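You operate a simulated robot arm through the tools that you are given. There is no shell and no other tool. Be economical: measure what you need, move in short steps, check, and stop when the job is done.

The job below is to be done with a simulated robot arm. You get a single attempt, and the scene is never put back.

JOB
Put things in order on the top of the wooden bench with blue legs. At the end: the purple block from the top of the wooden bench with blue legs stands where the green ring stood; the green cordless handset from the top of the wooden bench with blue legs stands where the blue roll stood; the green ring from the top of the wooden bench with blue legs stands on top of the green sheet; the blue roll from the top of the wooden bench with blue legs stands where the purple block stood; whatever was shut is shut again. Leave all else as you found it, and nothing knocked over.
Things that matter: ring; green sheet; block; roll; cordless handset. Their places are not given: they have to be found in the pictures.

It is judged by the outcome, as a careful person would: the job done as asked, and still so three seconds after it is handed in. It fails if anything else is knocked over, pushed out of place, dropped, spilled or broken.

ROBOT AND FRAMES
A 6-joint arm with a two-finger parallel gripper, fixed in place. Base frame: the origin is at the foot of the arm, x ahead of it, y to its left, z up; the work surface is at about z = 0. Units: m, rad, N and s.
With the tool pointing down near the work surface it reaches from about 0.18 to 0.46 m from the base axis. Its first joint turns from -1.222 to 1.222 rad. Payload 1.9 kg.
Tool frame: the origin (TCP) lies between the finger pads and is the grasp point; the fingertips stand 0.023 m ahead of it; z points along the fingers, y is the line along which they close. Largest opening 0.094 m; finger width 0.038, thickness 0.01; the body of the gripper, 0.054 by 0.096 m, starts 0.039 m behind the TCP.
Orientation is told as [roll, pitch, yaw] about the base's x, y, z axes, in that order, counted from this pose: with the fingers straight down and closing along the base's y, the tool's x points along the base's -x, its y along +y and its z along -z.

CONTROLS
- The arm moves only by the tool jog_arm. Its arguments are lists of equal length, an entry for each row: "delta_rot": the turn, a rotation vector about the base's x, y, z in rad, a list of three; "linear": the shift along the base's x, y, z in m, a list of three; "hand": the gripper command, from -1 (fully open) to 1 (shut), values between in proportion. In form: {"delta_rot": [[ax, ay, az], ...], "linear": [[tx, ty, tz], ...], "hand": [hand, ...]}. A call has 1 to 12 rows; each row is the pose to reach, as a shift and turn from the pose commanded when the call began. Each row takes 0.2 s and may step no farther than 0.05 m and 0.15 rad from the row before; otherwise, or with a gripper value out of range, the whole call is refused. Where a pose cannot be reached the arm comes as near as it can. A force on the tool above 40 N (or 10 N above the force at the start of the call, whichever is more), or a blocked arm, ends the call early, and 0.2 s more pass. The fingers move at their own pace (about 0.108 m/s each) and stop on an object; they squeeze with about 40 N. The grip force told is the motor's: it shows also when the fingers shut on nothing. Time passes only in rows, and 0.2 s behind the last, so rows that repeat a pose let the fingers close. It gives the time, the measured TCP pose, the force on the tool (base axes), the opening and the grip force at its end, in the units of the frame above (readings bear some noise), and new pictures: "views" is both (left out), scene, wrist or none.
- Cameras (640 x 400 px; columns grow to the right, rows downward): "scene" is fixed at [0.0483, 0.3112, 0.4183]; the picture's right is [-0.82, -0.58, 0.00], its down [-0.36, 0.52, -0.78] and it looks along [0.45, -0.63, -0.63] (base axes); focal length 214 px, centre (320, 200). "wrist" rides on the gripper at [-0.039, 0, -0.044] in the tool frame; the picture's right is [0.00, -1.00, 0.00], its down [0.97, 0.00, -0.24] and it looks along [0.24, 0.00, 0.97] (tool axes); focal length 218 px, centre (320, 200).
- locate(camera, pixels): for up to 12 pixels [column, row] of the newest picture of that camera ("zoom" is the newest enlarged one), the place [x, y, z] in the base frame of the surface seen there, good to about 0.002 m. It takes no simulated time.
- zoom(camera, box): a new picture of the part [left, top, right, bottom] of that camera's present view, enlarged. It takes no simulated time.
- close_job(): hands the job in; it is judged then, once.

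Work in short steps. Measure before you move; look again where a grasp or a placing could have gone wrong, and mend it. You have 80 turns and 120 pictures in all, those below and enlarged ones among them. Open the gripper and draw the arm clear of the work before you hand the job in, unless the task says otherwise; then end with one line.

The tools are called after "Emit:" as a command line: name --argument value ..., lists and objects as JSON in quotes. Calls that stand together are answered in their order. jog_arm: Moves the arm, as the interface text tells. Its arguments: {"type":"object","properties":{"delta_rot":{"type":"array","items":{"type":"array","items":{"type":"number"}}},"linear":{"type":"array","items":{"type":"array","items":{"type":"number"}}},"hand":{"type":"array","items":{"type":"number"}},"views":{"type":"string","enum":["both","scene","wrist","none"]}},"required":["delta_rot","linear","hand"]} The other tools are called the same way: locate (camera, pixels) gives the place of the surface under pixels of a picture; zoom (camera, box) takes an enlarged picture of a part of a camera's view; close_job () hands the job in.

At the start:

```text
time_s: 0.0
tcp_pos: [0.3085, -0.0511, 0.3115]
ee_rot: [0.002, -0.002, -0.002]
ft_force: [0.2, -0.2, 0.2]
grip_width: 0.094
grip_force: 0.2
```

scene: 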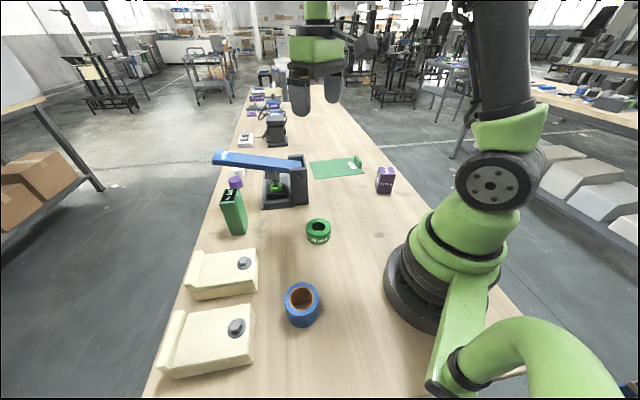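
wrist: 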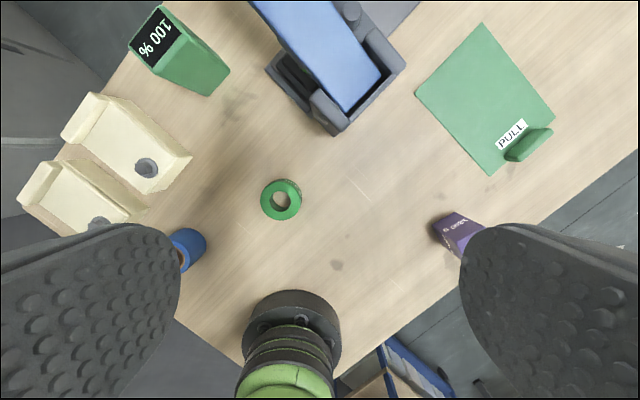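

The scene shows a green box at (233,212), ring at (318,231), roll at (302,304), block at (385,180), sheet at (337,168), and a blue-lidded thing at (275,180). I zoom for detail.

Emit:
zoom --camera "scene" --box '[200, 130, 420, 260]'

Emit:
zoom --camera "scene" --box '[150, 220, 350, 390]'

Emit:
zoom --camera "wrist" --box '[120, 0, 440, 200]'

Emit:
locate --camera "scene" --pixels '[[233, 212], [230, 195], [318, 222], [318, 238], [302, 287], [302, 318], [385, 172], [384, 186], [337, 168], [277, 187], [250, 160], [236, 183]]'

Emit:
locate --camera "wrist" --pixels '[[264, 200], [299, 200], [281, 182], [281, 217], [281, 199], [455, 232], [190, 248], [482, 25], [416, 91], [553, 118], [490, 174], [525, 145]]'

```text
2.91 times, centred on (310, 195) of scene
```

zoom: 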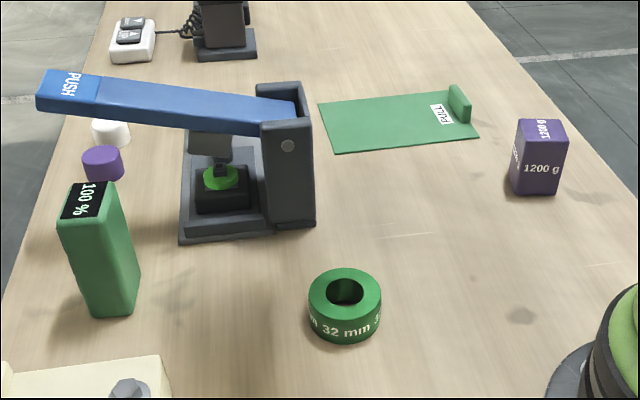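

```text
2.35 times, centred on (250, 305) of scene
```

zoom: 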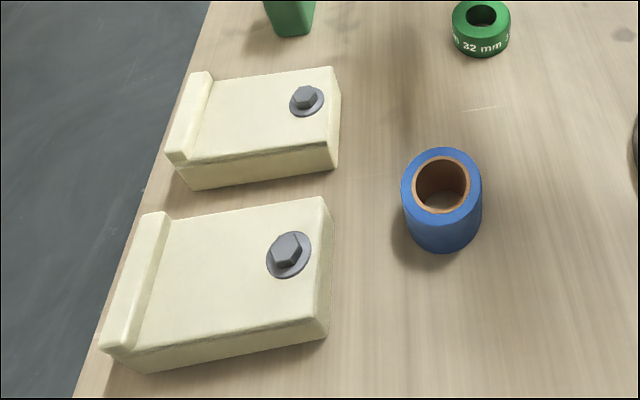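

```text
2.00 times, centred on (280, 100) of wrist
```

zoom: 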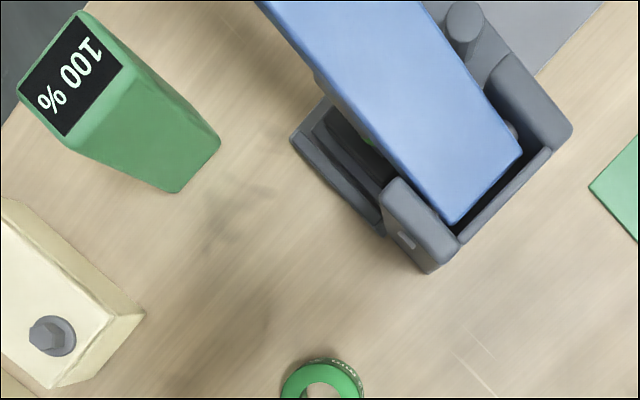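

```text
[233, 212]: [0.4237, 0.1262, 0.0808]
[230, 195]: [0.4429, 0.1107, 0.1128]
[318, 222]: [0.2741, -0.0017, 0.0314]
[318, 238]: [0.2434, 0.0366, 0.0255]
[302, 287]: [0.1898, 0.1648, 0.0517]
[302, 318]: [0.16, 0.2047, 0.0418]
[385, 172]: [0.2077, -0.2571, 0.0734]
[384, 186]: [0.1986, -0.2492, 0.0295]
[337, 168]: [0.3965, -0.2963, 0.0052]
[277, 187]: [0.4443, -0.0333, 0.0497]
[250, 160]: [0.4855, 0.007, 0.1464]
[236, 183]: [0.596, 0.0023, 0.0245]
```

```text
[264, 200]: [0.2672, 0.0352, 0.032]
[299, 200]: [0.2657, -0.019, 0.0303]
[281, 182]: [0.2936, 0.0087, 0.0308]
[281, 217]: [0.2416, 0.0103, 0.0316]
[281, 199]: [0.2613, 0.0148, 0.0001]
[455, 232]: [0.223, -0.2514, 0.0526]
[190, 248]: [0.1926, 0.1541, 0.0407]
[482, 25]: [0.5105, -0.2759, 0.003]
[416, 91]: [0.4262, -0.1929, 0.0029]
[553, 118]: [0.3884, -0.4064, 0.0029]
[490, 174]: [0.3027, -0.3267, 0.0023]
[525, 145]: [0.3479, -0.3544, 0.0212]
```

Zooming on each object to get edges for centre and yaw; block first, then handset, roll.

Emit:
zoom --camera "scene" --box '[360, 155, 410, 205]'

Emit:
zoom --camera "scene" --box '[205, 170, 265, 245]'

Emit:
locate --camera "scene" --pixels '[[286, 297], [318, 297], [302, 285], [299, 311], [290, 318], [313, 320], [222, 191], [238, 190], [237, 202], [221, 204], [232, 234], [246, 232]]'

Emit:
locate --camera "wrist" --pixels '[[160, 6], [130, 44], [153, 72], [181, 33], [208, 95], [229, 72], [446, 213], [433, 230], [487, 226], [458, 258], [443, 240], [460, 225]]'

```text
8.00 times, centred on (385, 180) of scene
```

zoom: 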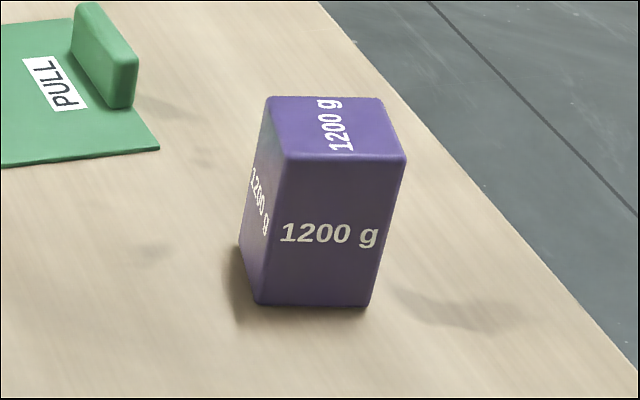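

```text
5.33 times, centred on (235, 208) of scene
```

zoom: 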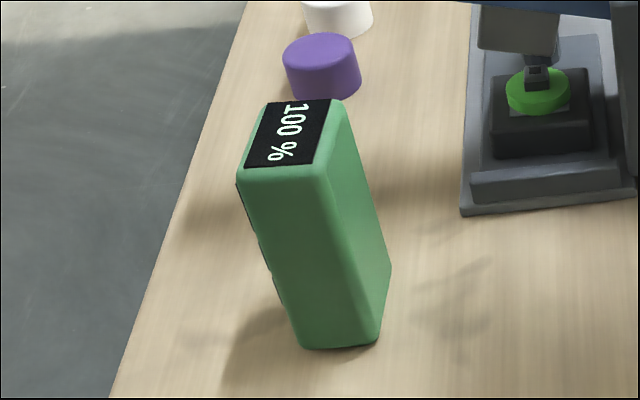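

```text
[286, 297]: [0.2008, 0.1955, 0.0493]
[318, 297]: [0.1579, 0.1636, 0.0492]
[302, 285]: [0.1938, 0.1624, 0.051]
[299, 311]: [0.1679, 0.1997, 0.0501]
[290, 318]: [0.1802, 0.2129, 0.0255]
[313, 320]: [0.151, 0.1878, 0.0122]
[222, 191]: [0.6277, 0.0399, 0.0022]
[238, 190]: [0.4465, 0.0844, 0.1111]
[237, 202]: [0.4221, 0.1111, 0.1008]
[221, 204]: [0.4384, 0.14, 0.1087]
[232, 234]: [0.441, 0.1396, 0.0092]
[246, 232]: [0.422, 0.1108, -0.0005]
```

```text
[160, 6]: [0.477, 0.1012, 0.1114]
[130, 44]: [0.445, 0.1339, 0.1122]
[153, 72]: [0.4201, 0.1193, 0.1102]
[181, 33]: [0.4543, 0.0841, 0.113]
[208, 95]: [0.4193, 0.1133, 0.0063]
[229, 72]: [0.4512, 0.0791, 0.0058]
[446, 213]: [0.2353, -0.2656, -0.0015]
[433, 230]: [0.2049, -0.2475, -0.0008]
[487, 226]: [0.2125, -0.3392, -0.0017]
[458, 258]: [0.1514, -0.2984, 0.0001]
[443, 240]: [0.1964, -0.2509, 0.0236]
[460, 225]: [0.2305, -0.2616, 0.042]
```

Ring is centred near (0.267, 0.008), top z≈0.031; the sheet's reachable part is at r≈0.48, so I'll grasp the ring with a ~0.35 rad outward tilt. Moving above the ring with that tilt.

Emit:
jog_arm --delta_rot '[[0, -0.06, 0], [0, -0.12, 0], [0, -0.18, 0], [0, -0.24, 0], [0, -0.3, 0], [0, -0.35, 0], [0, -0.35, 0]]' --linear '[[-0.007, 0.01, -0.038], [-0.014, 0.02, -0.076], [-0.021, 0.03, -0.114], [-0.028, 0.04, -0.152], [-0.035, 0.05, -0.19], [-0.0415, 0.0595, -0.2215], [-0.0415, 0.0595, -0.2215]]' --hand '[-1, -1, -1, -1, -1, -1, -1]'

```text
time_s: 1.6
tcp_pos: [0.2666, 0.0102, 0.0896]
ee_rot: [0.002, -0.351, -0.001]
ft_force: [-0.1, 0.1, -0.4]
grip_width: 0.0942
grip_force: 0.0
```

scene: 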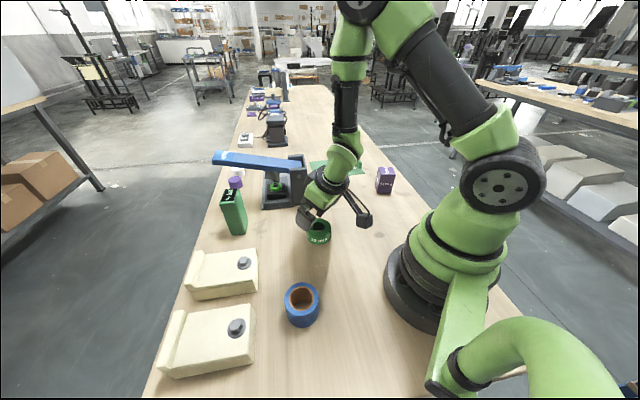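
wrist: 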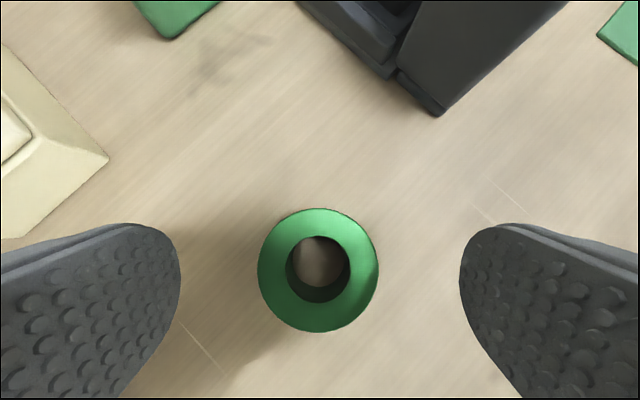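

The ring shows at (318,270) between the fingers; I check its exact rim before descending.

Emit:
locate --camera "wrist" --pixels '[[262, 270], [374, 270], [318, 213], [318, 326], [436, 112], [398, 70]]'

```text
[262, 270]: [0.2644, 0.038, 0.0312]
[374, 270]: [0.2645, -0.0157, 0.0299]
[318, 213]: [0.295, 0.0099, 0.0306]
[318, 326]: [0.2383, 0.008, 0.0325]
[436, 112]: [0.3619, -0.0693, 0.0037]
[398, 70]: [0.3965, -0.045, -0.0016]
```

Ring centre (0.2665, 0.010), aligned. Descend to z≈0.033 and close.

Emit:
jog_arm --delta_rot '[[0, 0, 0], [0, 0, 0], [0, 0, 0], [0, 0, 0], [0, 0, 0], [0, 0, 0]]' --linear '[[0, 0, -0.03], [0, 0, -0.056], [0, 0, -0.056], [0, 0, -0.056], [0, 0, -0.056], [0, 0, -0.056]]' --hand '[-1, -1, 1, 1, 1, 1]'

```text
time_s: 3.0
tcp_pos: [0.2683, 0.0085, 0.0351]
ee_rot: [0.001, -0.35, -0.002]
ft_force: [0.7, -0.5, 0.0]
grip_width: 0.059
grip_force: 40.1
```

scene: 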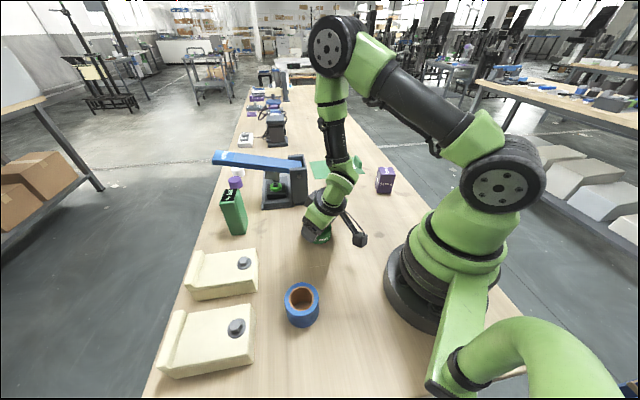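
wrist: 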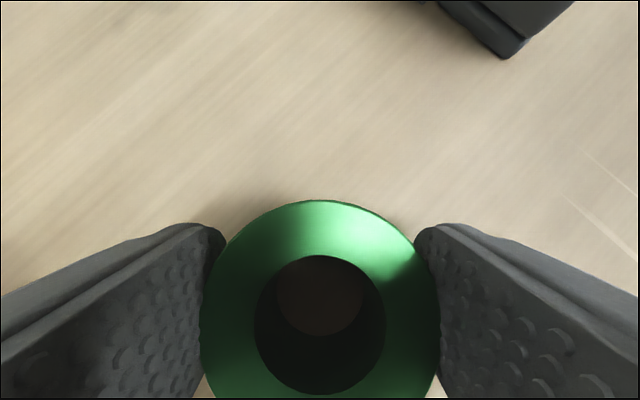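

Grip held at 0.059 m. Lift and swing around the base to azimuth −0.654, staying clear of the press.

Emit:
jog_arm --delta_rot '[[0, 0, 0], [0, 0, 0], [0, 0, -0.13], [0, 0, -0.26], [0, 0, -0.39], [0, 0, -0.52], [0, 0, -0.654], [0, 0, -0.654], [0, 0, -0.654]]' --linear '[[0, 0, 0.045], [0, 0, 0.09], [-0.002, -0.043, 0.09], [-0.0085, -0.078, 0.09], [-0.0196, -0.111, 0.09], [-0.035, -0.142, 0.09], [-0.055, -0.172, 0.09], [-0.024, -0.196, 0.09], [0.007, -0.22, 0.09]]' --hand '[1, 1, 1, 1, 1, 1, 1, 1, 1]'

```text
time_s: 5.0
tcp_pos: [0.2746, -0.2127, 0.1238]
ee_rot: [0.001, -0.35, -0.657]
ft_force: [-0.8, 0.0, -2.1]
grip_width: 0.0572
grip_force: 39.7
```

scene: 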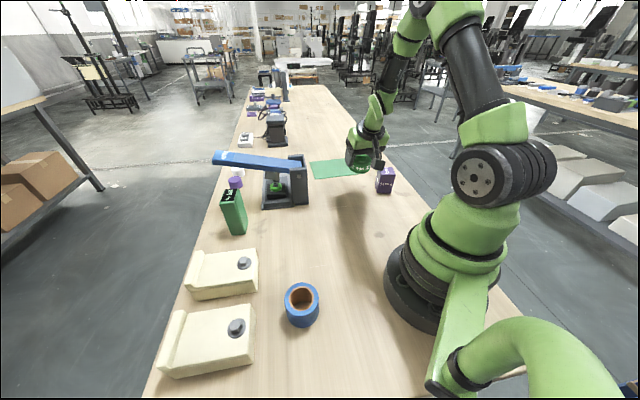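
wrist: 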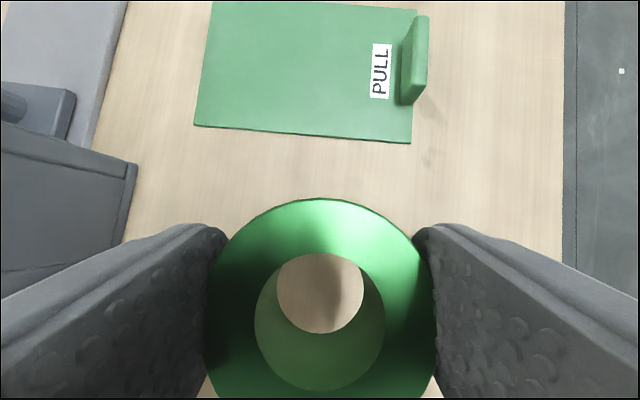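

Ring held over the near side of the sheet (near edge at row ~130). I re-measure the sheet's edges from here.

Emit:
locate --camera "wrist" --pixels '[[195, 125], [410, 142], [300, 133], [212, 5], [405, 100], [375, 95], [428, 20]]'

Emit:
jog_arm --delta_rot '[[0, 0, 0], [0, 0, 0], [0, 0, 0], [0, 0, 0]]' --linear '[[0.037, -0.027, 0], [0.073, -0.054, -0.005], [0.109, -0.081, -0.02], [0.109, -0.081, -0.03]]' --hand '[1, 1, 1, 1]'

```text
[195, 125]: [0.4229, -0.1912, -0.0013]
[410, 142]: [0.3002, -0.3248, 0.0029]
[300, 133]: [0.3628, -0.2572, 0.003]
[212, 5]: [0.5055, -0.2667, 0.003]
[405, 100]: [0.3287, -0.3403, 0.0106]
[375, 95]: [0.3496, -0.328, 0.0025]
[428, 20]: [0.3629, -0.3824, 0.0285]
```

```text
time_s: 6.0
tcp_pos: [0.3844, -0.2931, 0.0942]
ee_rot: [0.002, -0.348, -0.653]
ft_force: [-0.9, 0.9, -1.6]
grip_width: 0.0571
grip_force: 39.7
```

scene: 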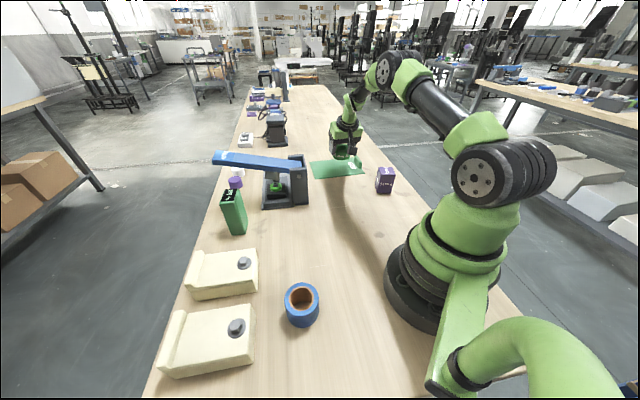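
wrist: 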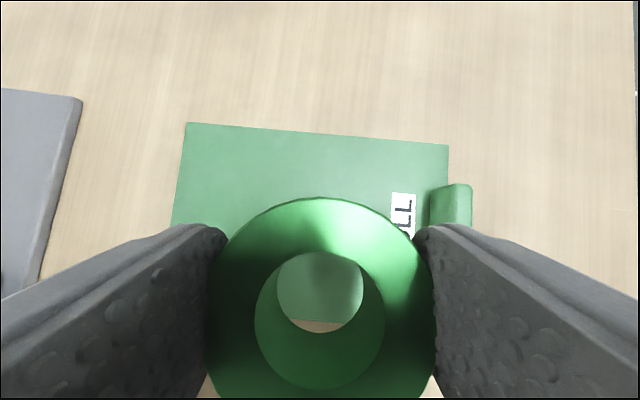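

Reach is fine here. I go for the sheet's centre (~0.412, −0.293) at z≈0.065 and check what is reached.

Emit:
jog_arm --delta_rot '[[0, 0, 0], [0, 0, 0], [0, 0, 0]]' --linear '[[0.026, 0, -0.01], [0.026, 0, -0.03], [0.026, 0, -0.03]]' --hand '[1, 1, 1]'

```text
time_s: 6.8
tcp_pos: [0.4084, -0.2916, 0.0642]
ee_rot: [0.002, -0.35, -0.658]
ft_force: [-0.4, -0.1, -1.4]
grip_width: 0.057
grip_force: 40.0
```

scene: 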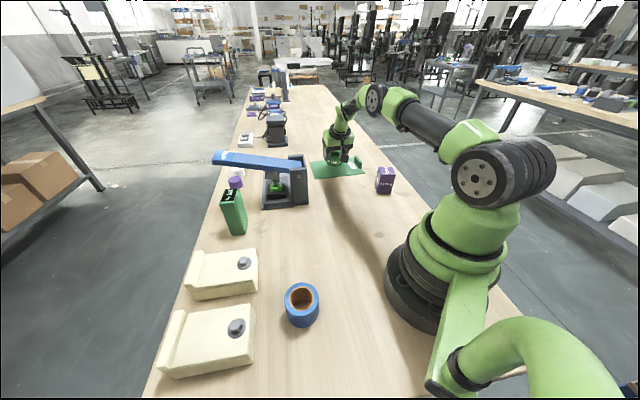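
wrist: 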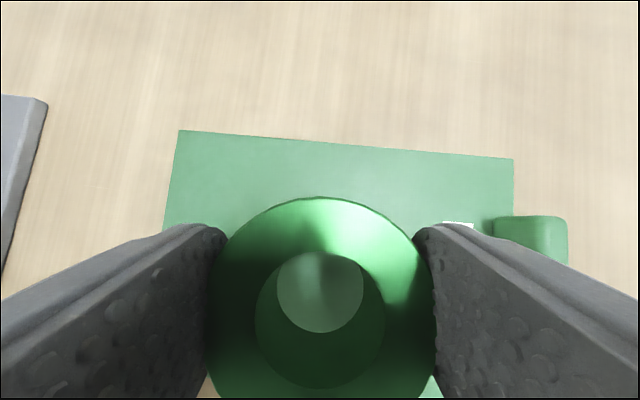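

Reached (0.409,−0.292). Lower to z≈0.039 and look at contact.

Emit:
jog_arm --delta_rot '[[0, 0, 0], [0, 0, 0], [0, 0, 0]]' --linear '[[0, 0, -0.015], [0, 0, -0.024], [0, 0, -0.0255]]' --hand '[1, 1, 1]' --views "none"

Emit:
zoom --camera "scene" --box '[300, 120, 380, 190]'

```text
time_s: 7.6
tcp_pos: [0.4075, -0.2928, 0.0388]
ee_rot: [0.002, -0.354, -0.656]
ft_force: [-1.1, -0.3, 1.4]
grip_width: 0.0569
grip_force: 39.9
```

```text
5.71 times, centred on (340, 155) of scene
```

zoom: 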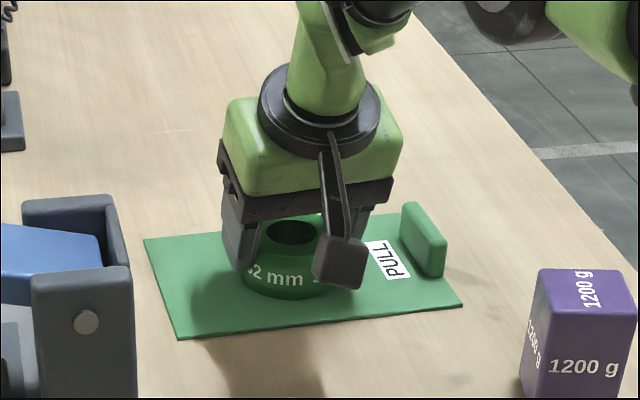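

Force z moved −1.4→+1.4 N, so the ring touches the sheet. Open partly, then retreat upward along the tool's back direction.

Emit:
jog_arm --delta_rot '[[0, 0, 0], [0, 0, 0], [0, 0, 0], [0, 0, 0], [0, 0, 0], [0, 0, 0]]' --linear '[[0, 0, 0], [0, 0, 0], [0, 0, 0], [0, 0, 0.03], [-0.01, 0.008, 0.07], [-0.04, 0.03, 0.1]]' --hand '[-0.5, -0.7, -0.7, -0.7, -0.7, -0.7]'

```text
time_s: 9.0
tcp_pos: [0.3691, -0.2609, 0.1383]
ee_rot: [0.001, -0.35, -0.656]
ft_force: [-0.3, 0.5, 0.3]
grip_width: 0.08
grip_force: 0.0
```

scene: 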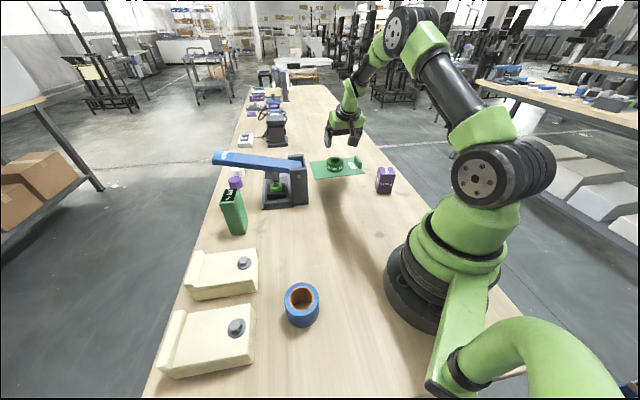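
wrist: 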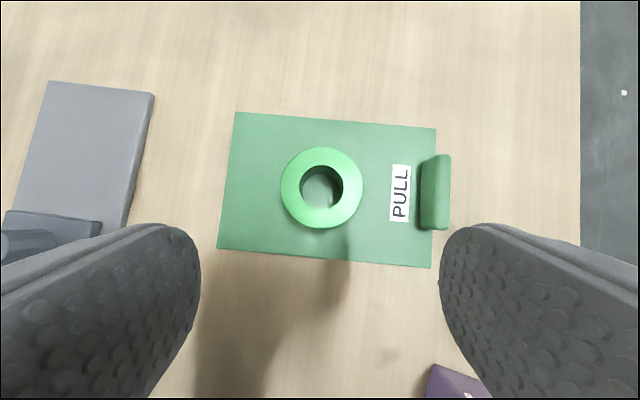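

Ring sits on the sheet's centre. Next the block; I untilt, lift and move back, and measure the block in a scene zoom.

Emit:
jog_arm --delta_rot '[[-0.072, 0.094, 0], [-0.144, 0.188, 0], [-0.21, 0.277, 0], [-0.21, 0.277, 0]]' --linear '[[-0.04, 0.01, 0.02], [-0.08, 0.02, 0.04], [-0.12, 0.02, 0.06], [-0.14, 0.02, 0.07]]' --hand '[-1, -1, -1, -1]'

Emit:
zoom --camera "scene" --box '[360, 155, 410, 205]'

Emit:
locate --camera "zoom" --pixels '[[272, 103], [290, 155], [400, 158], [360, 102], [265, 290], [362, 298], [245, 245], [330, 128], [265, 170]]'

```text
time_s: 10.0
tcp_pos: [0.2277, -0.243, 0.2071]
ee_rot: [-0.345, -0.241, -0.553]
ft_force: [0.2, 0.4, 0.1]
grip_width: 0.0942
grip_force: 0.1
```

scene: 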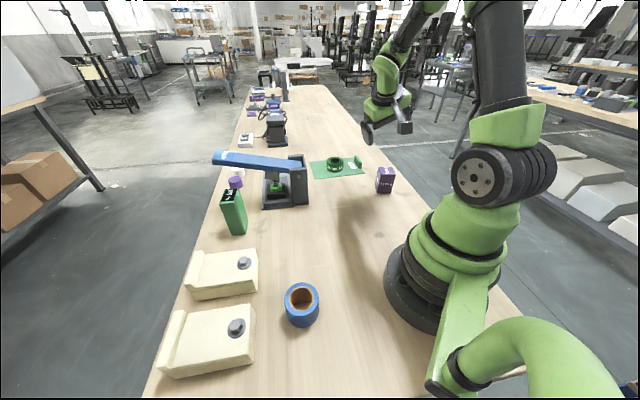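
wrist: 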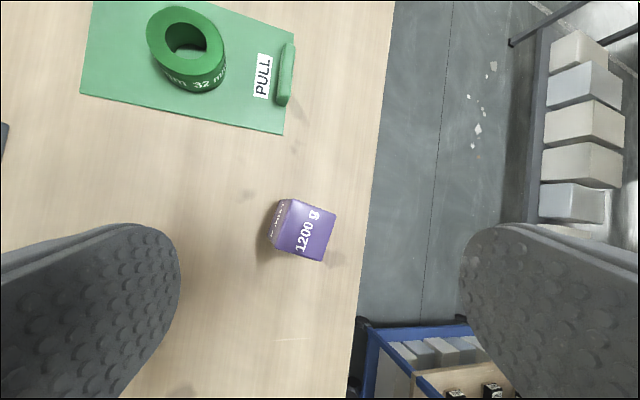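

```text
8.00 times, centred on (385, 180) of scene
```

zoom: 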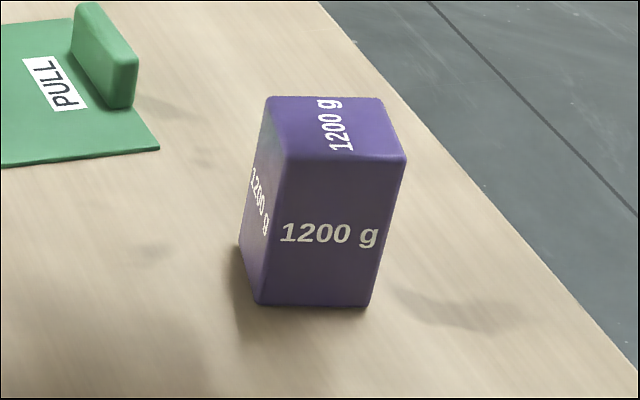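

```text
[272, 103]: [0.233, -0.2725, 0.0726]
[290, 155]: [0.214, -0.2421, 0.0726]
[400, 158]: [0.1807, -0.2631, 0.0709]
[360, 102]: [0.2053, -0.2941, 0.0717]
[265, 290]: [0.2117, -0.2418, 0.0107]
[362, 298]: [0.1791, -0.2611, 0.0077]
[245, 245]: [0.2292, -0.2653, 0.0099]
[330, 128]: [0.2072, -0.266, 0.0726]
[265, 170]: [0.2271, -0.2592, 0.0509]
```

The tilt wasn't undone properly (my sign error: roll −0.345, pitch −0.241); correcting it now with (0.423, 0, −0.059). Block measured: centre ≈(0.208, −0.268), top z 0.073, sides at 32° / −58°.

Emit:
jog_arm --delta_rot '[[0.141, 0, -0.02], [0.282, 0, -0.04], [0.423, 0.001, -0.059], [0.423, 0.001, -0.059]]' --linear '[[-0.007, -0.008, -0.01], [-0.014, -0.016, -0.03], [-0.02, -0.025, -0.05], [-0.02, -0.025, -0.05]]' --hand '[-1, -1, -1, -1]' --views "none"

Emit:
jog_arm --delta_rot '[[0, 0, -0.12], [0, 0, -0.24], [0, 0, -0.356], [0, 0, -0.356]]' --linear '[[0, 0, 0], [0, 0, 0], [0, 0, 0], [0, 0, 0]]' --hand '[-1, -1, -1, -1]'

```text
time_s: 11.0
tcp_pos: [0.2081, -0.2669, 0.1571]
ee_rot: [0.008, 0.005, -0.657]
ft_force: [0.4, 0.3, 0.0]
grip_width: 0.0939
grip_force: 0.0
```

```text
time_s: 12.0
tcp_pos: [0.2094, -0.267, 0.1579]
ee_rot: [0.005, 0.002, -1.013]
ft_force: [0.4, -0.2, 0.1]
grip_width: 0.094
grip_force: 0.0
```

scene: 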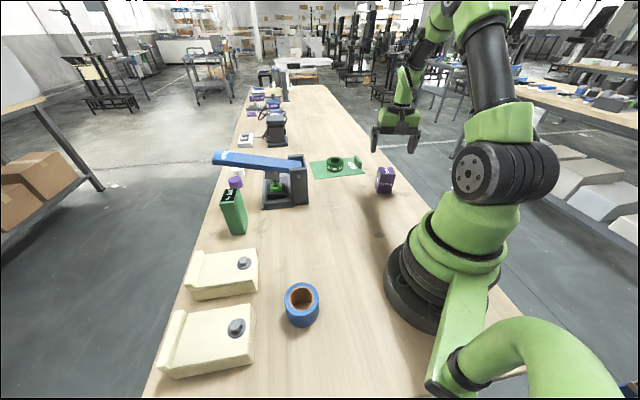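
wrist: 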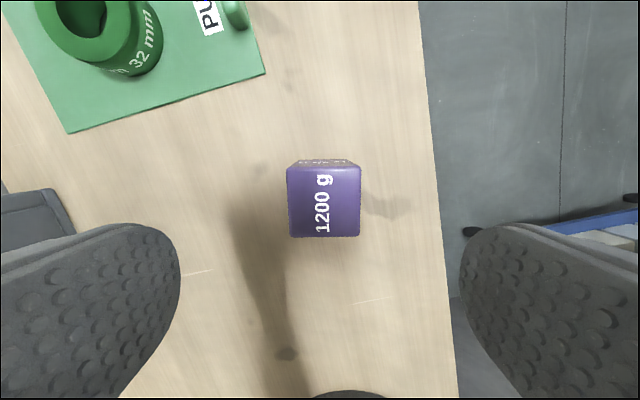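

Block is square with the fingers at (324,202). I check its top corners for final centring and to record its spot.

Emit:
locate --camera "wrist" --pixels '[[291, 171], [357, 171], [292, 234], [357, 233], [324, 202]]'

```text
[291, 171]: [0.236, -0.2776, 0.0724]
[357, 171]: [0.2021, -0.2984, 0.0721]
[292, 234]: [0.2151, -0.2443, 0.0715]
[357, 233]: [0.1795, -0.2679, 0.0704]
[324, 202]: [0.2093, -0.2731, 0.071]
```

Block centre ≈(0.2085, −0.271). Descend to z≈0.042 and grip.

Emit:
jog_arm --delta_rot '[[0, 0, 0], [0, 0, 0], [0, 0, 0], [0, 0, 0], [0, 0, 0], [0, 0, 0], [0, 0, 0], [0, 0, 0]]' --linear '[[0, -0.004, -0.04], [0, -0.004, -0.08], [0, -0.004, -0.115], [0, -0.004, -0.115], [0, -0.004, -0.115], [0, -0.004, -0.115], [0, -0.004, -0.115], [0, -0.004, -0.115]]' --hand '[-1, -1, -1, 1, 1, 1, 1, 1]'

```text
time_s: 13.8
tcp_pos: [0.2058, -0.2713, 0.0449]
ee_rot: [0.004, 0.003, -1.013]
ft_force: [0.4, -2.3, -0.7]
grip_width: 0.0456
grip_force: 39.6
```

scene: 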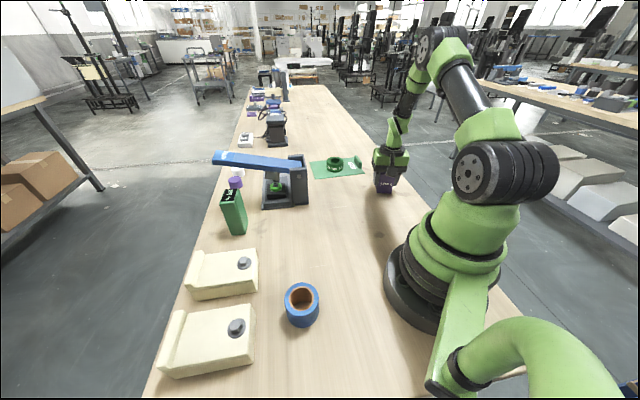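
wrist: 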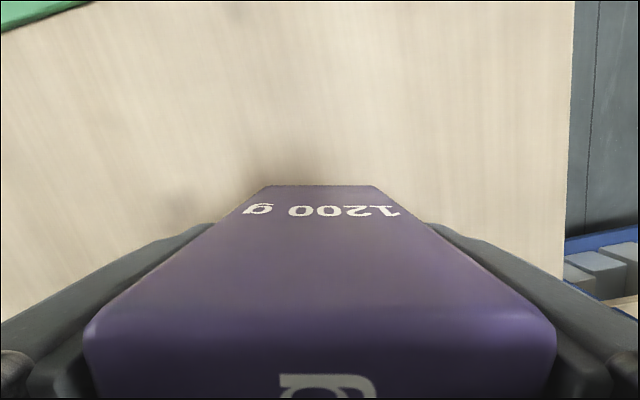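

Gripped (0.0456 m). Lift and swing to above the ring's old spot (0.2665, 0.010).

Emit:
jog_arm --delta_rot '[[0, 0, 0], [0, 0, 0], [0, 0, 0.135], [0, 0, 0.27], [0, 0, 0.405], [0, 0, 0.54], [0, 0, 0.675], [0, 0, 0.81], [0, 0, 0.945], [0, 0, 0.945]]' --linear '[[0, 0, 0.03], [0, 0, 0.07], [0.022, 0.034, 0.07], [0.045, 0.075, 0.07], [0.0615, 0.117, 0.07], [0.071, 0.16, 0.07], [0.069, 0.203, 0.07], [0.066, 0.2435, 0.07], [0.059, 0.281, 0.07], [0.059, 0.281, 0.06]]' --hand '[1, 1, 1, 1, 1, 1, 1, 1, 1, 1]'

```text
time_s: 16.0
tcp_pos: [0.2661, 0.0097, 0.1052]
ee_rot: [0.003, 0.001, -0.065]
ft_force: [0.5, -0.2, -11.3]
grip_width: 0.0461
grip_force: 40.4
```

scene: 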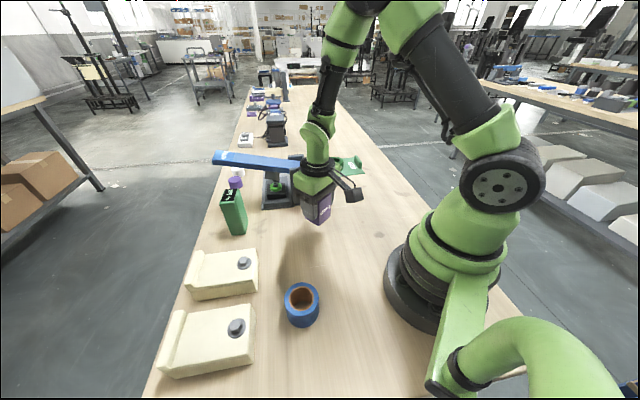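
wrist: 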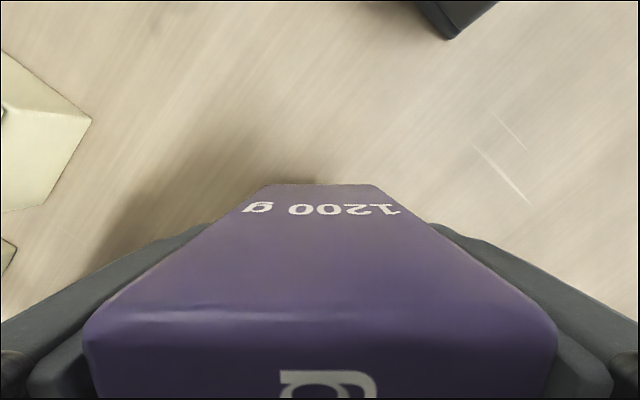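

Block hangs at the ring spot, unslipped. Lower by 0.06 in slowing steps.

Emit:
jog_arm --delta_rot '[[0, 0, 0], [0, 0, 0], [0, 0, 0], [0, 0, 0]]' --linear '[[0, 0, -0.03], [0, 0, -0.05], [0, 0, -0.0585], [0, 0, -0.0595]]' --hand '[1, 1, 1, 1]' --views "scene"

Emit:
zoom --camera "scene" --box '[280, 180, 360, 250]'

```text
time_s: 17.0
tcp_pos: [0.2668, 0.0096, 0.0423]
ee_rot: [0.007, 0.002, -0.069]
ft_force: [-2.4, 2.2, -4.7]
grip_width: 0.0459
grip_force: 40.6
```

scene: 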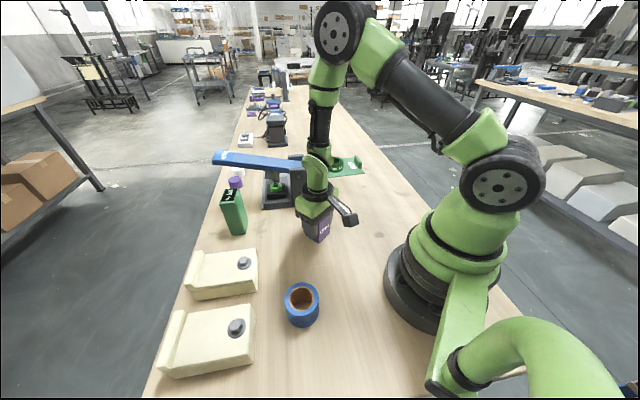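

```text
5.71 times, centred on (320, 215) of scene
```

zoom: 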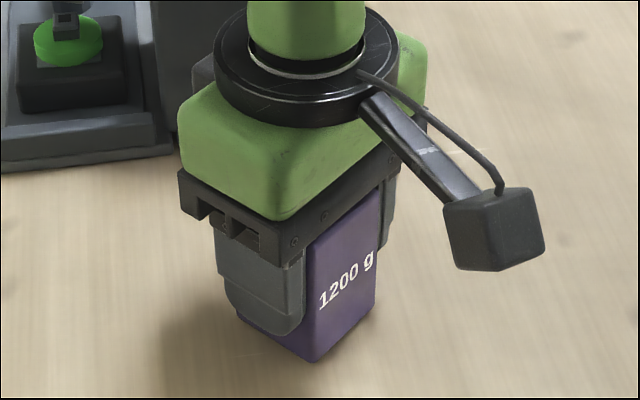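

Force −11→−5 N: the block is touching down. Release, rise, and head toward the roll for a look.

Emit:
jog_arm --delta_rot '[[0, 0, 0], [0, 0, 0], [0, 0, 0], [0, 0, 0], [0, 0, 0], [0, 0, 0], [0, 0, 0.12], [0, 0, 0.24], [0, 0, 0.36], [0, 0, 0.48], [0, 0, 0.6], [0, 0, 0.72]]' --linear '[[0, 0, 0], [0, 0, 0], [0, 0, 0], [0, 0, 0.04], [0, 0, 0.08], [0, 0, 0.12], [0, 0.03, 0.14], [-0.01, 0.065, 0.14], [-0.03, 0.1, 0.14], [-0.055, 0.13, 0.14], [-0.075, 0.155, 0.13], [-0.0895, 0.172, 0.12]]' --hand '[-0.5, -1, -1, -1, -1, -1, -1, -1, -1, -1, -1, -1]'

```text
time_s: 19.6
tcp_pos: [0.1801, 0.1846, 0.1613]
ee_rot: [0.003, 0.004, 0.653]
ft_force: [0.3, -0.3, -0.8]
grip_width: 0.0941
grip_force: 0.0
```

scene: 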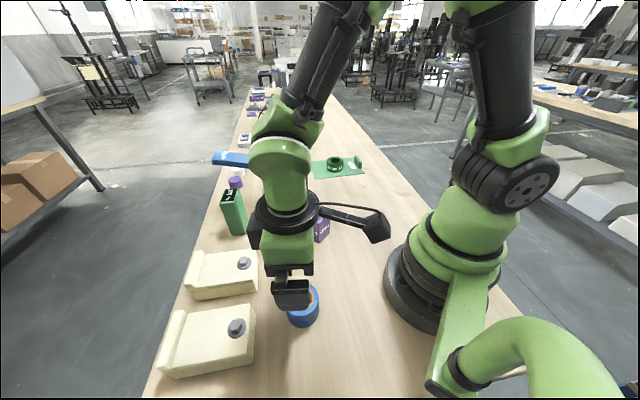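
wrist: 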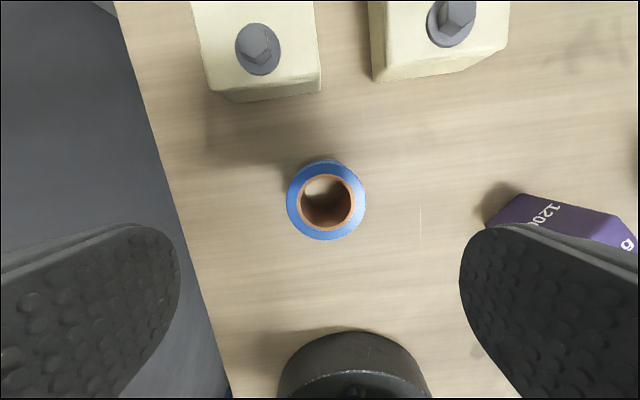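

Roll rim shows at (326,200) radius ~39 px; measuring it, plus the nearby block as placed.

Emit:
locate --camera "wrist" --pixels '[[290, 201], [362, 201], [326, 164], [326, 237], [270, 97], [375, 78], [500, 70], [490, 222]]'

Emit:
zoom --camera "wrist" --box '[260, 140, 390, 260]'

```text
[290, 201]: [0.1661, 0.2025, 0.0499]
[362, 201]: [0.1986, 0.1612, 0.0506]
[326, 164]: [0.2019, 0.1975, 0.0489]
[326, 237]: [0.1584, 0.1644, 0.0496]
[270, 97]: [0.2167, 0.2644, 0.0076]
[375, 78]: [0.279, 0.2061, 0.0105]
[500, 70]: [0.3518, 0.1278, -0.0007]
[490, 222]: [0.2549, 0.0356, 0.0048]
```

```text
3.33 times, centred on (325, 200) of wrist
```

zoom: 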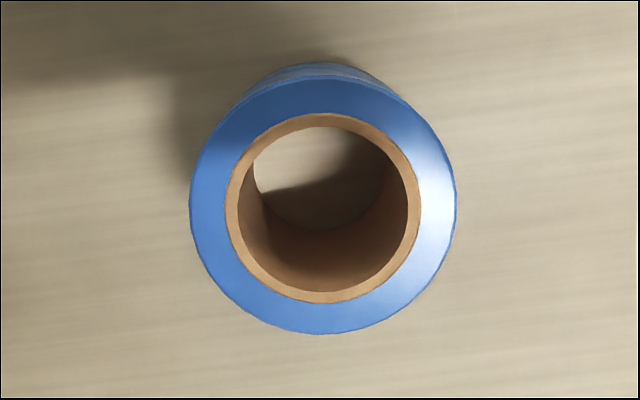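

Roll centre ≈(0.181, 0.1815), top z 0.05. Descend to z≈0.033 and grip.

Emit:
jog_arm --delta_rot '[[0, 0, 0], [0, 0, 0], [0, 0, 0], [0, 0, 0], [0, 0, 0], [0, 0, 0], [0, 0, 0], [0, 0, 0]]' --linear '[[0.001, -0.003, -0.04], [0.001, -0.003, -0.08], [0.001, -0.003, -0.115], [0.001, -0.003, -0.128], [0.001, -0.003, -0.128], [0.001, -0.003, -0.128], [0.001, -0.003, -0.128], [0.001, -0.003, -0.128]]' --hand '[-1, -1, -1, -1, 1, 1, 1, 1]'

```text
time_s: 21.4
tcp_pos: [0.181, 0.1792, 0.0371]
ee_rot: [0.006, 0.0, 0.651]
ft_force: [0.9, 0.7, -0.7]
grip_width: 0.0548
grip_force: 39.5
```

scene: 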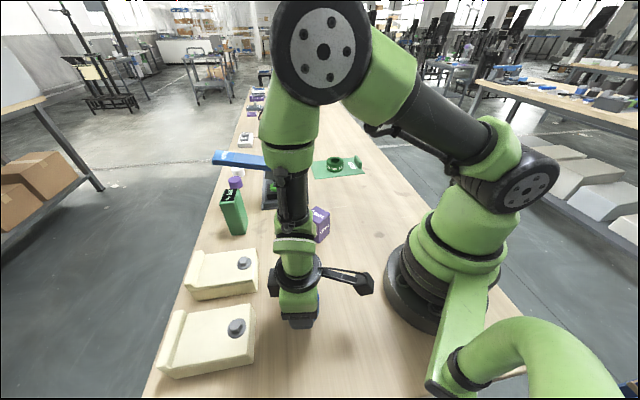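
wrist: 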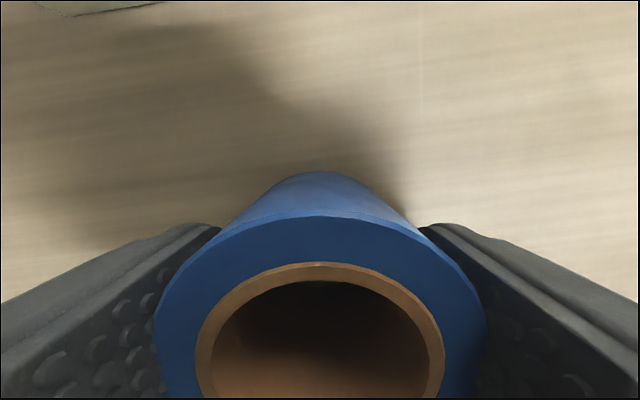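

Gripped at 0.055. Lift to z≈0.155 (clear of the 0.073 block) and swing round.

Emit:
jog_arm --delta_rot '[[0, 0, 0], [0, 0, 0], [0, 0, 0], [0, 0, -0.142], [0, 0, -0.284], [0, 0, -0.426], [0, 0, -0.568], [0, 0, -0.71], [0, 0, -0.852], [0, 0, -0.994], [0, 0, -1.136], [0, 0, -1.278]]' --linear '[[0, 0, 0.045], [0, 0, 0.09], [0, 0, 0.122], [0.024, -0.0273, 0.122], [0.0438, -0.0579, 0.122], [0.059, -0.0909, 0.122], [0.0694, -0.1258, 0.122], [0.0747, -0.1618, 0.122], [0.075, -0.198, 0.122], [0.0734, -0.235, 0.122], [0.0727, -0.274, 0.122], [0.0703, -0.316, 0.122]]' --hand '[1, 1, 1, 1, 1, 1, 1, 1, 1, 1, 1, 1]'

```text
time_s: 24.0
tcp_pos: [0.2502, -0.1381, 0.1599]
ee_rot: [0.007, 0.006, -0.628]
ft_force: [-0.3, -0.2, -0.7]
grip_width: 0.0549
grip_force: 39.8
```

scene: 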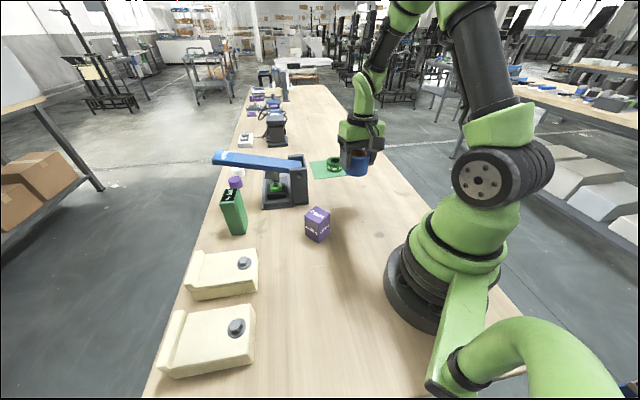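
wrist: 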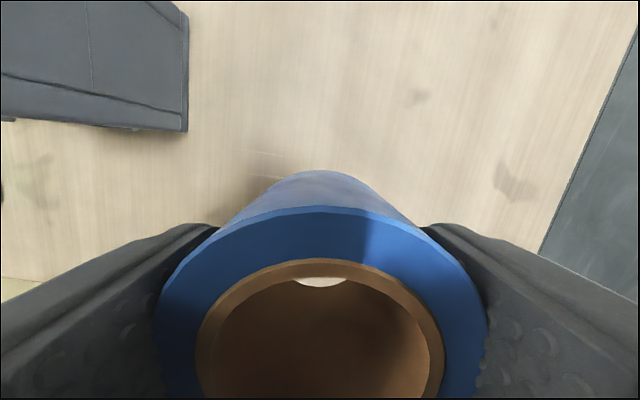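

Block stands well at the ring's spot. Now go over the block's old spot (0.2085, −0.271) and lower.

Emit:
jog_arm --delta_rot '[[0, 0, -0.12], [0, 0, -0.24], [0, 0, -0.34], [0, 0, -0.34], [0, 0, -0.34], [0, 0, -0.34], [0, 0, -0.34]]' --linear '[[-0.014, -0.044, 0], [-0.028, -0.088, 0], [-0.0415, -0.133, -0.01], [-0.0415, -0.133, -0.05], [-0.0415, -0.133, -0.09], [-0.0415, -0.133, -0.11], [-0.0415, -0.133, -0.11]]' --hand '[1, 1, 1, 1, 1, 1, 1]'

```text
time_s: 25.6
tcp_pos: [0.2065, -0.2696, 0.0486]
ee_rot: [0.006, 0.001, -0.966]
ft_force: [0.6, 0.2, -1.3]
grip_width: 0.0548
grip_force: 40.0
```

scene: 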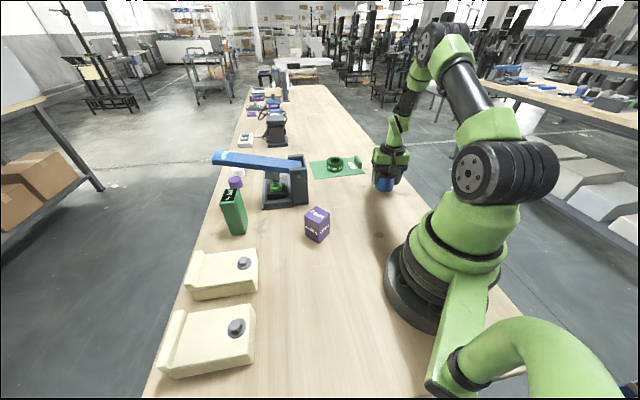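
wrist: 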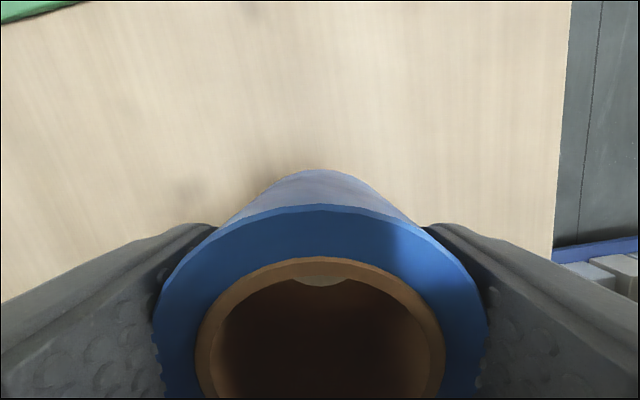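

About 11 mm left; lower the rest gently and read the force.

Emit:
jog_arm --delta_rot '[[0, 0, 0], [0, 0, 0], [0, 0, 0]]' --linear '[[0.001, -0.001, -0.008], [0.001, -0.001, -0.0115], [0.001, -0.001, -0.0115]]' --hand '[1, 1, 1]' --views "none"

Emit:
zoom --camera "scene" --box '[360, 140, 420, 205]'

```text
time_s: 26.4
tcp_pos: [0.2086, -0.2702, 0.0368]
ee_rot: [0.005, 0.003, -0.966]
ft_force: [0.3, -0.2, -0.9]
grip_width: 0.0547
grip_force: 39.8
```

```text
6.15 times, centred on (390, 172) of scene
```

zoom: 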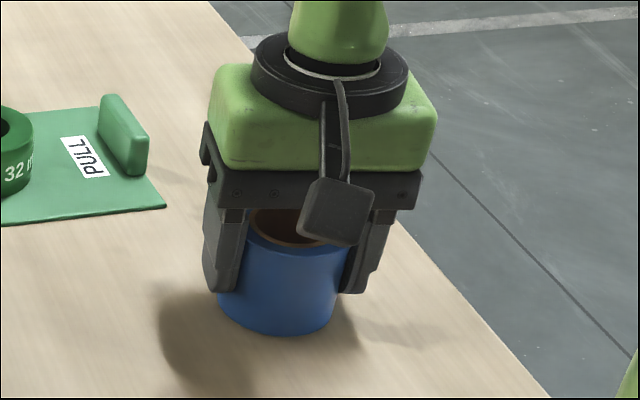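

No contact load yet; down 2 mm more.

Emit:
jog_arm --delta_rot '[[0, 0, 0], [0, 0, 0], [0, 0, 0]]' --linear '[[0, 0, -0.001], [0, 0, -0.002], [0, 0, -0.002]]' --hand '[1, 1, 1]' --views "none"

```text
time_s: 27.2
tcp_pos: [0.2098, -0.2704, 0.0354]
ee_rot: [0.006, 0.003, -0.967]
ft_force: [-9.6, 5.0, 28.2]
grip_width: 0.0553
grip_force: 40.4
```

Firm contact (28 N); back up 1 mm, open, and rise.

Emit:
jog_arm --delta_rot '[[0, 0, 0], [0, 0, 0], [0, 0, 0], [0, 0, 0], [0, 0, 0], [0, 0, 0], [0, 0, 0]]' --linear '[[0, 0, 0.0015], [0, 0, 0.0015], [0, 0, 0.0015], [0, 0, 0.0015], [0, 0, 0.04], [0, 0, 0.085], [0, 0, 0.13]]' --hand '[1, -0.5, -1, -1, -1, -1, -1]'

```text
time_s: 28.8
tcp_pos: [0.2097, -0.2694, 0.1642]
ee_rot: [0.006, 0.002, -0.967]
ft_force: [0.1, 0.2, -0.4]
grip_width: 0.094
grip_force: 0.0
```

scene: 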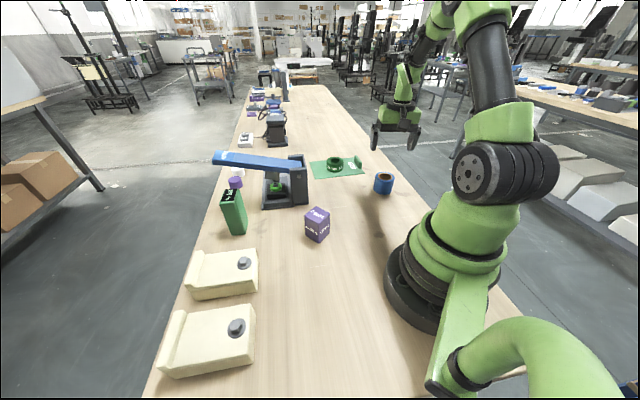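
wrist: 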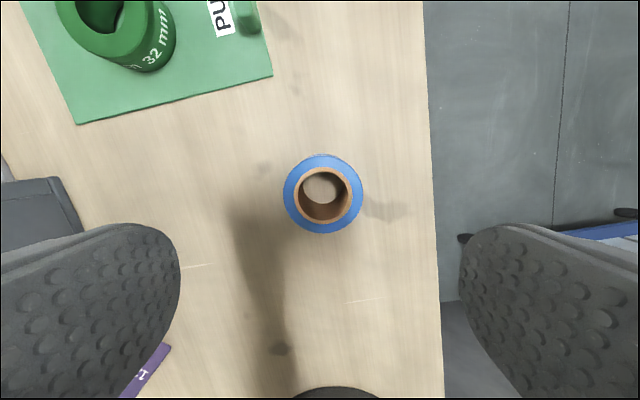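

Roll stands at the block's old spot. Before the handset, I measure the blue lever's near edge and height to plan clearance.

Emit:
locate --camera "scene" --pixels '[[215, 156], [216, 163], [235, 160], [255, 162], [275, 165], [230, 153], [255, 156], [290, 168], [235, 184], [268, 205], [300, 160], [243, 140]]'

Emit:
zoom --camera "scene" --box '[200, 130, 320, 250]'

```text
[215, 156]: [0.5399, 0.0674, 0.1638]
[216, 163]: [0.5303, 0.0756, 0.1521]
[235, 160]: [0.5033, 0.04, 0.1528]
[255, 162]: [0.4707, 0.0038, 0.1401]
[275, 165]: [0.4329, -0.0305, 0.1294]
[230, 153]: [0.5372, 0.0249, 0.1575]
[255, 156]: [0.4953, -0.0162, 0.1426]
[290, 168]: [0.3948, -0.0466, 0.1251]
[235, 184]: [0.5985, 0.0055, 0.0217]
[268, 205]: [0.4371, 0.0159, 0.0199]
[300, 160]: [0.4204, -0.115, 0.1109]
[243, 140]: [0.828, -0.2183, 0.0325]
```

```text
3.33 times, centred on (260, 190) of scene
```

zoom: 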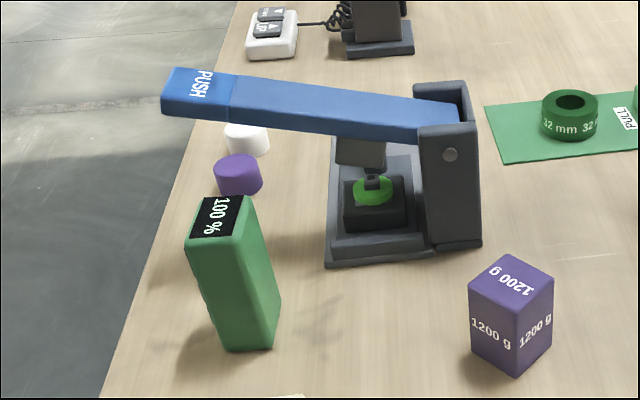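

The lever's near edge runs ~0.08 m from the handset, parallel to the 43° closing direction I plan (yaw ≈ −0.82), so there's clearance. Swing over high to (0.294, 0.06, 0.225) for a look.

Emit:
jog_arm --delta_rot '[[0, 0, 0], [0, 0, 0], [0, 0, 0], [0, 0, 0], [0, 0, 0], [0, 0, 0], [0, 0, 0.05], [0, 0, 0.1], [0, 0, 0.147], [0, 0, 0.147]]' --linear '[[0, 0, 0.04], [0.02, 0.033, 0.06], [0.043, 0.074, 0.06], [0.059, 0.116, 0.06], [0.0686, 0.159, 0.06], [0.081, 0.199, 0.06], [0.0885, 0.24, 0.06], [0.09, 0.285, 0.06], [0.084, 0.33, 0.06], [0.1, 0.34, 0.06]]' --hand '[-1, -1, -1, -1, -1, -1, -1, -1, -1, -1]'

```text
time_s: 31.0
tcp_pos: [0.3102, 0.0692, 0.2238]
ee_rot: [0.006, 0.0, -0.818]
ft_force: [-0.2, 0.3, 0.0]
grip_width: 0.094
grip_force: 0.2
```

scene: 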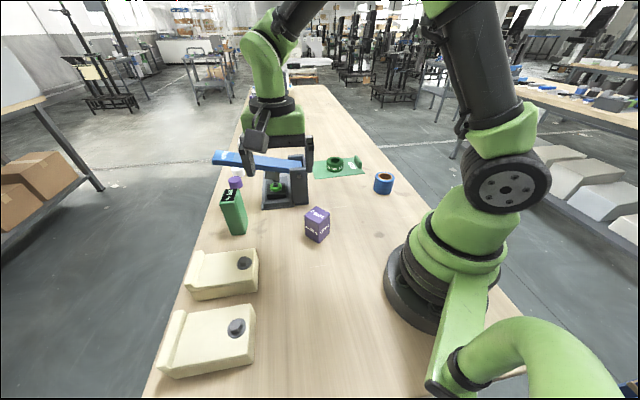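
wrist: 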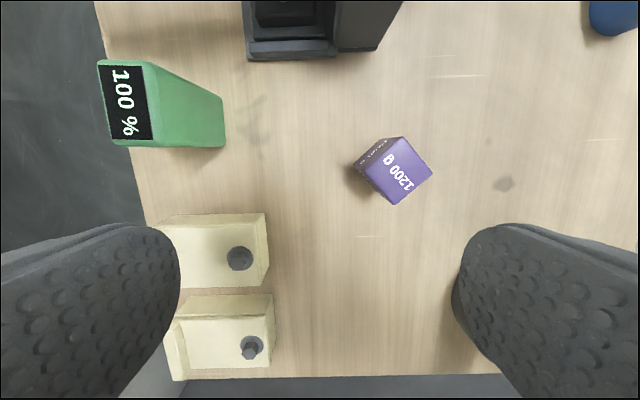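

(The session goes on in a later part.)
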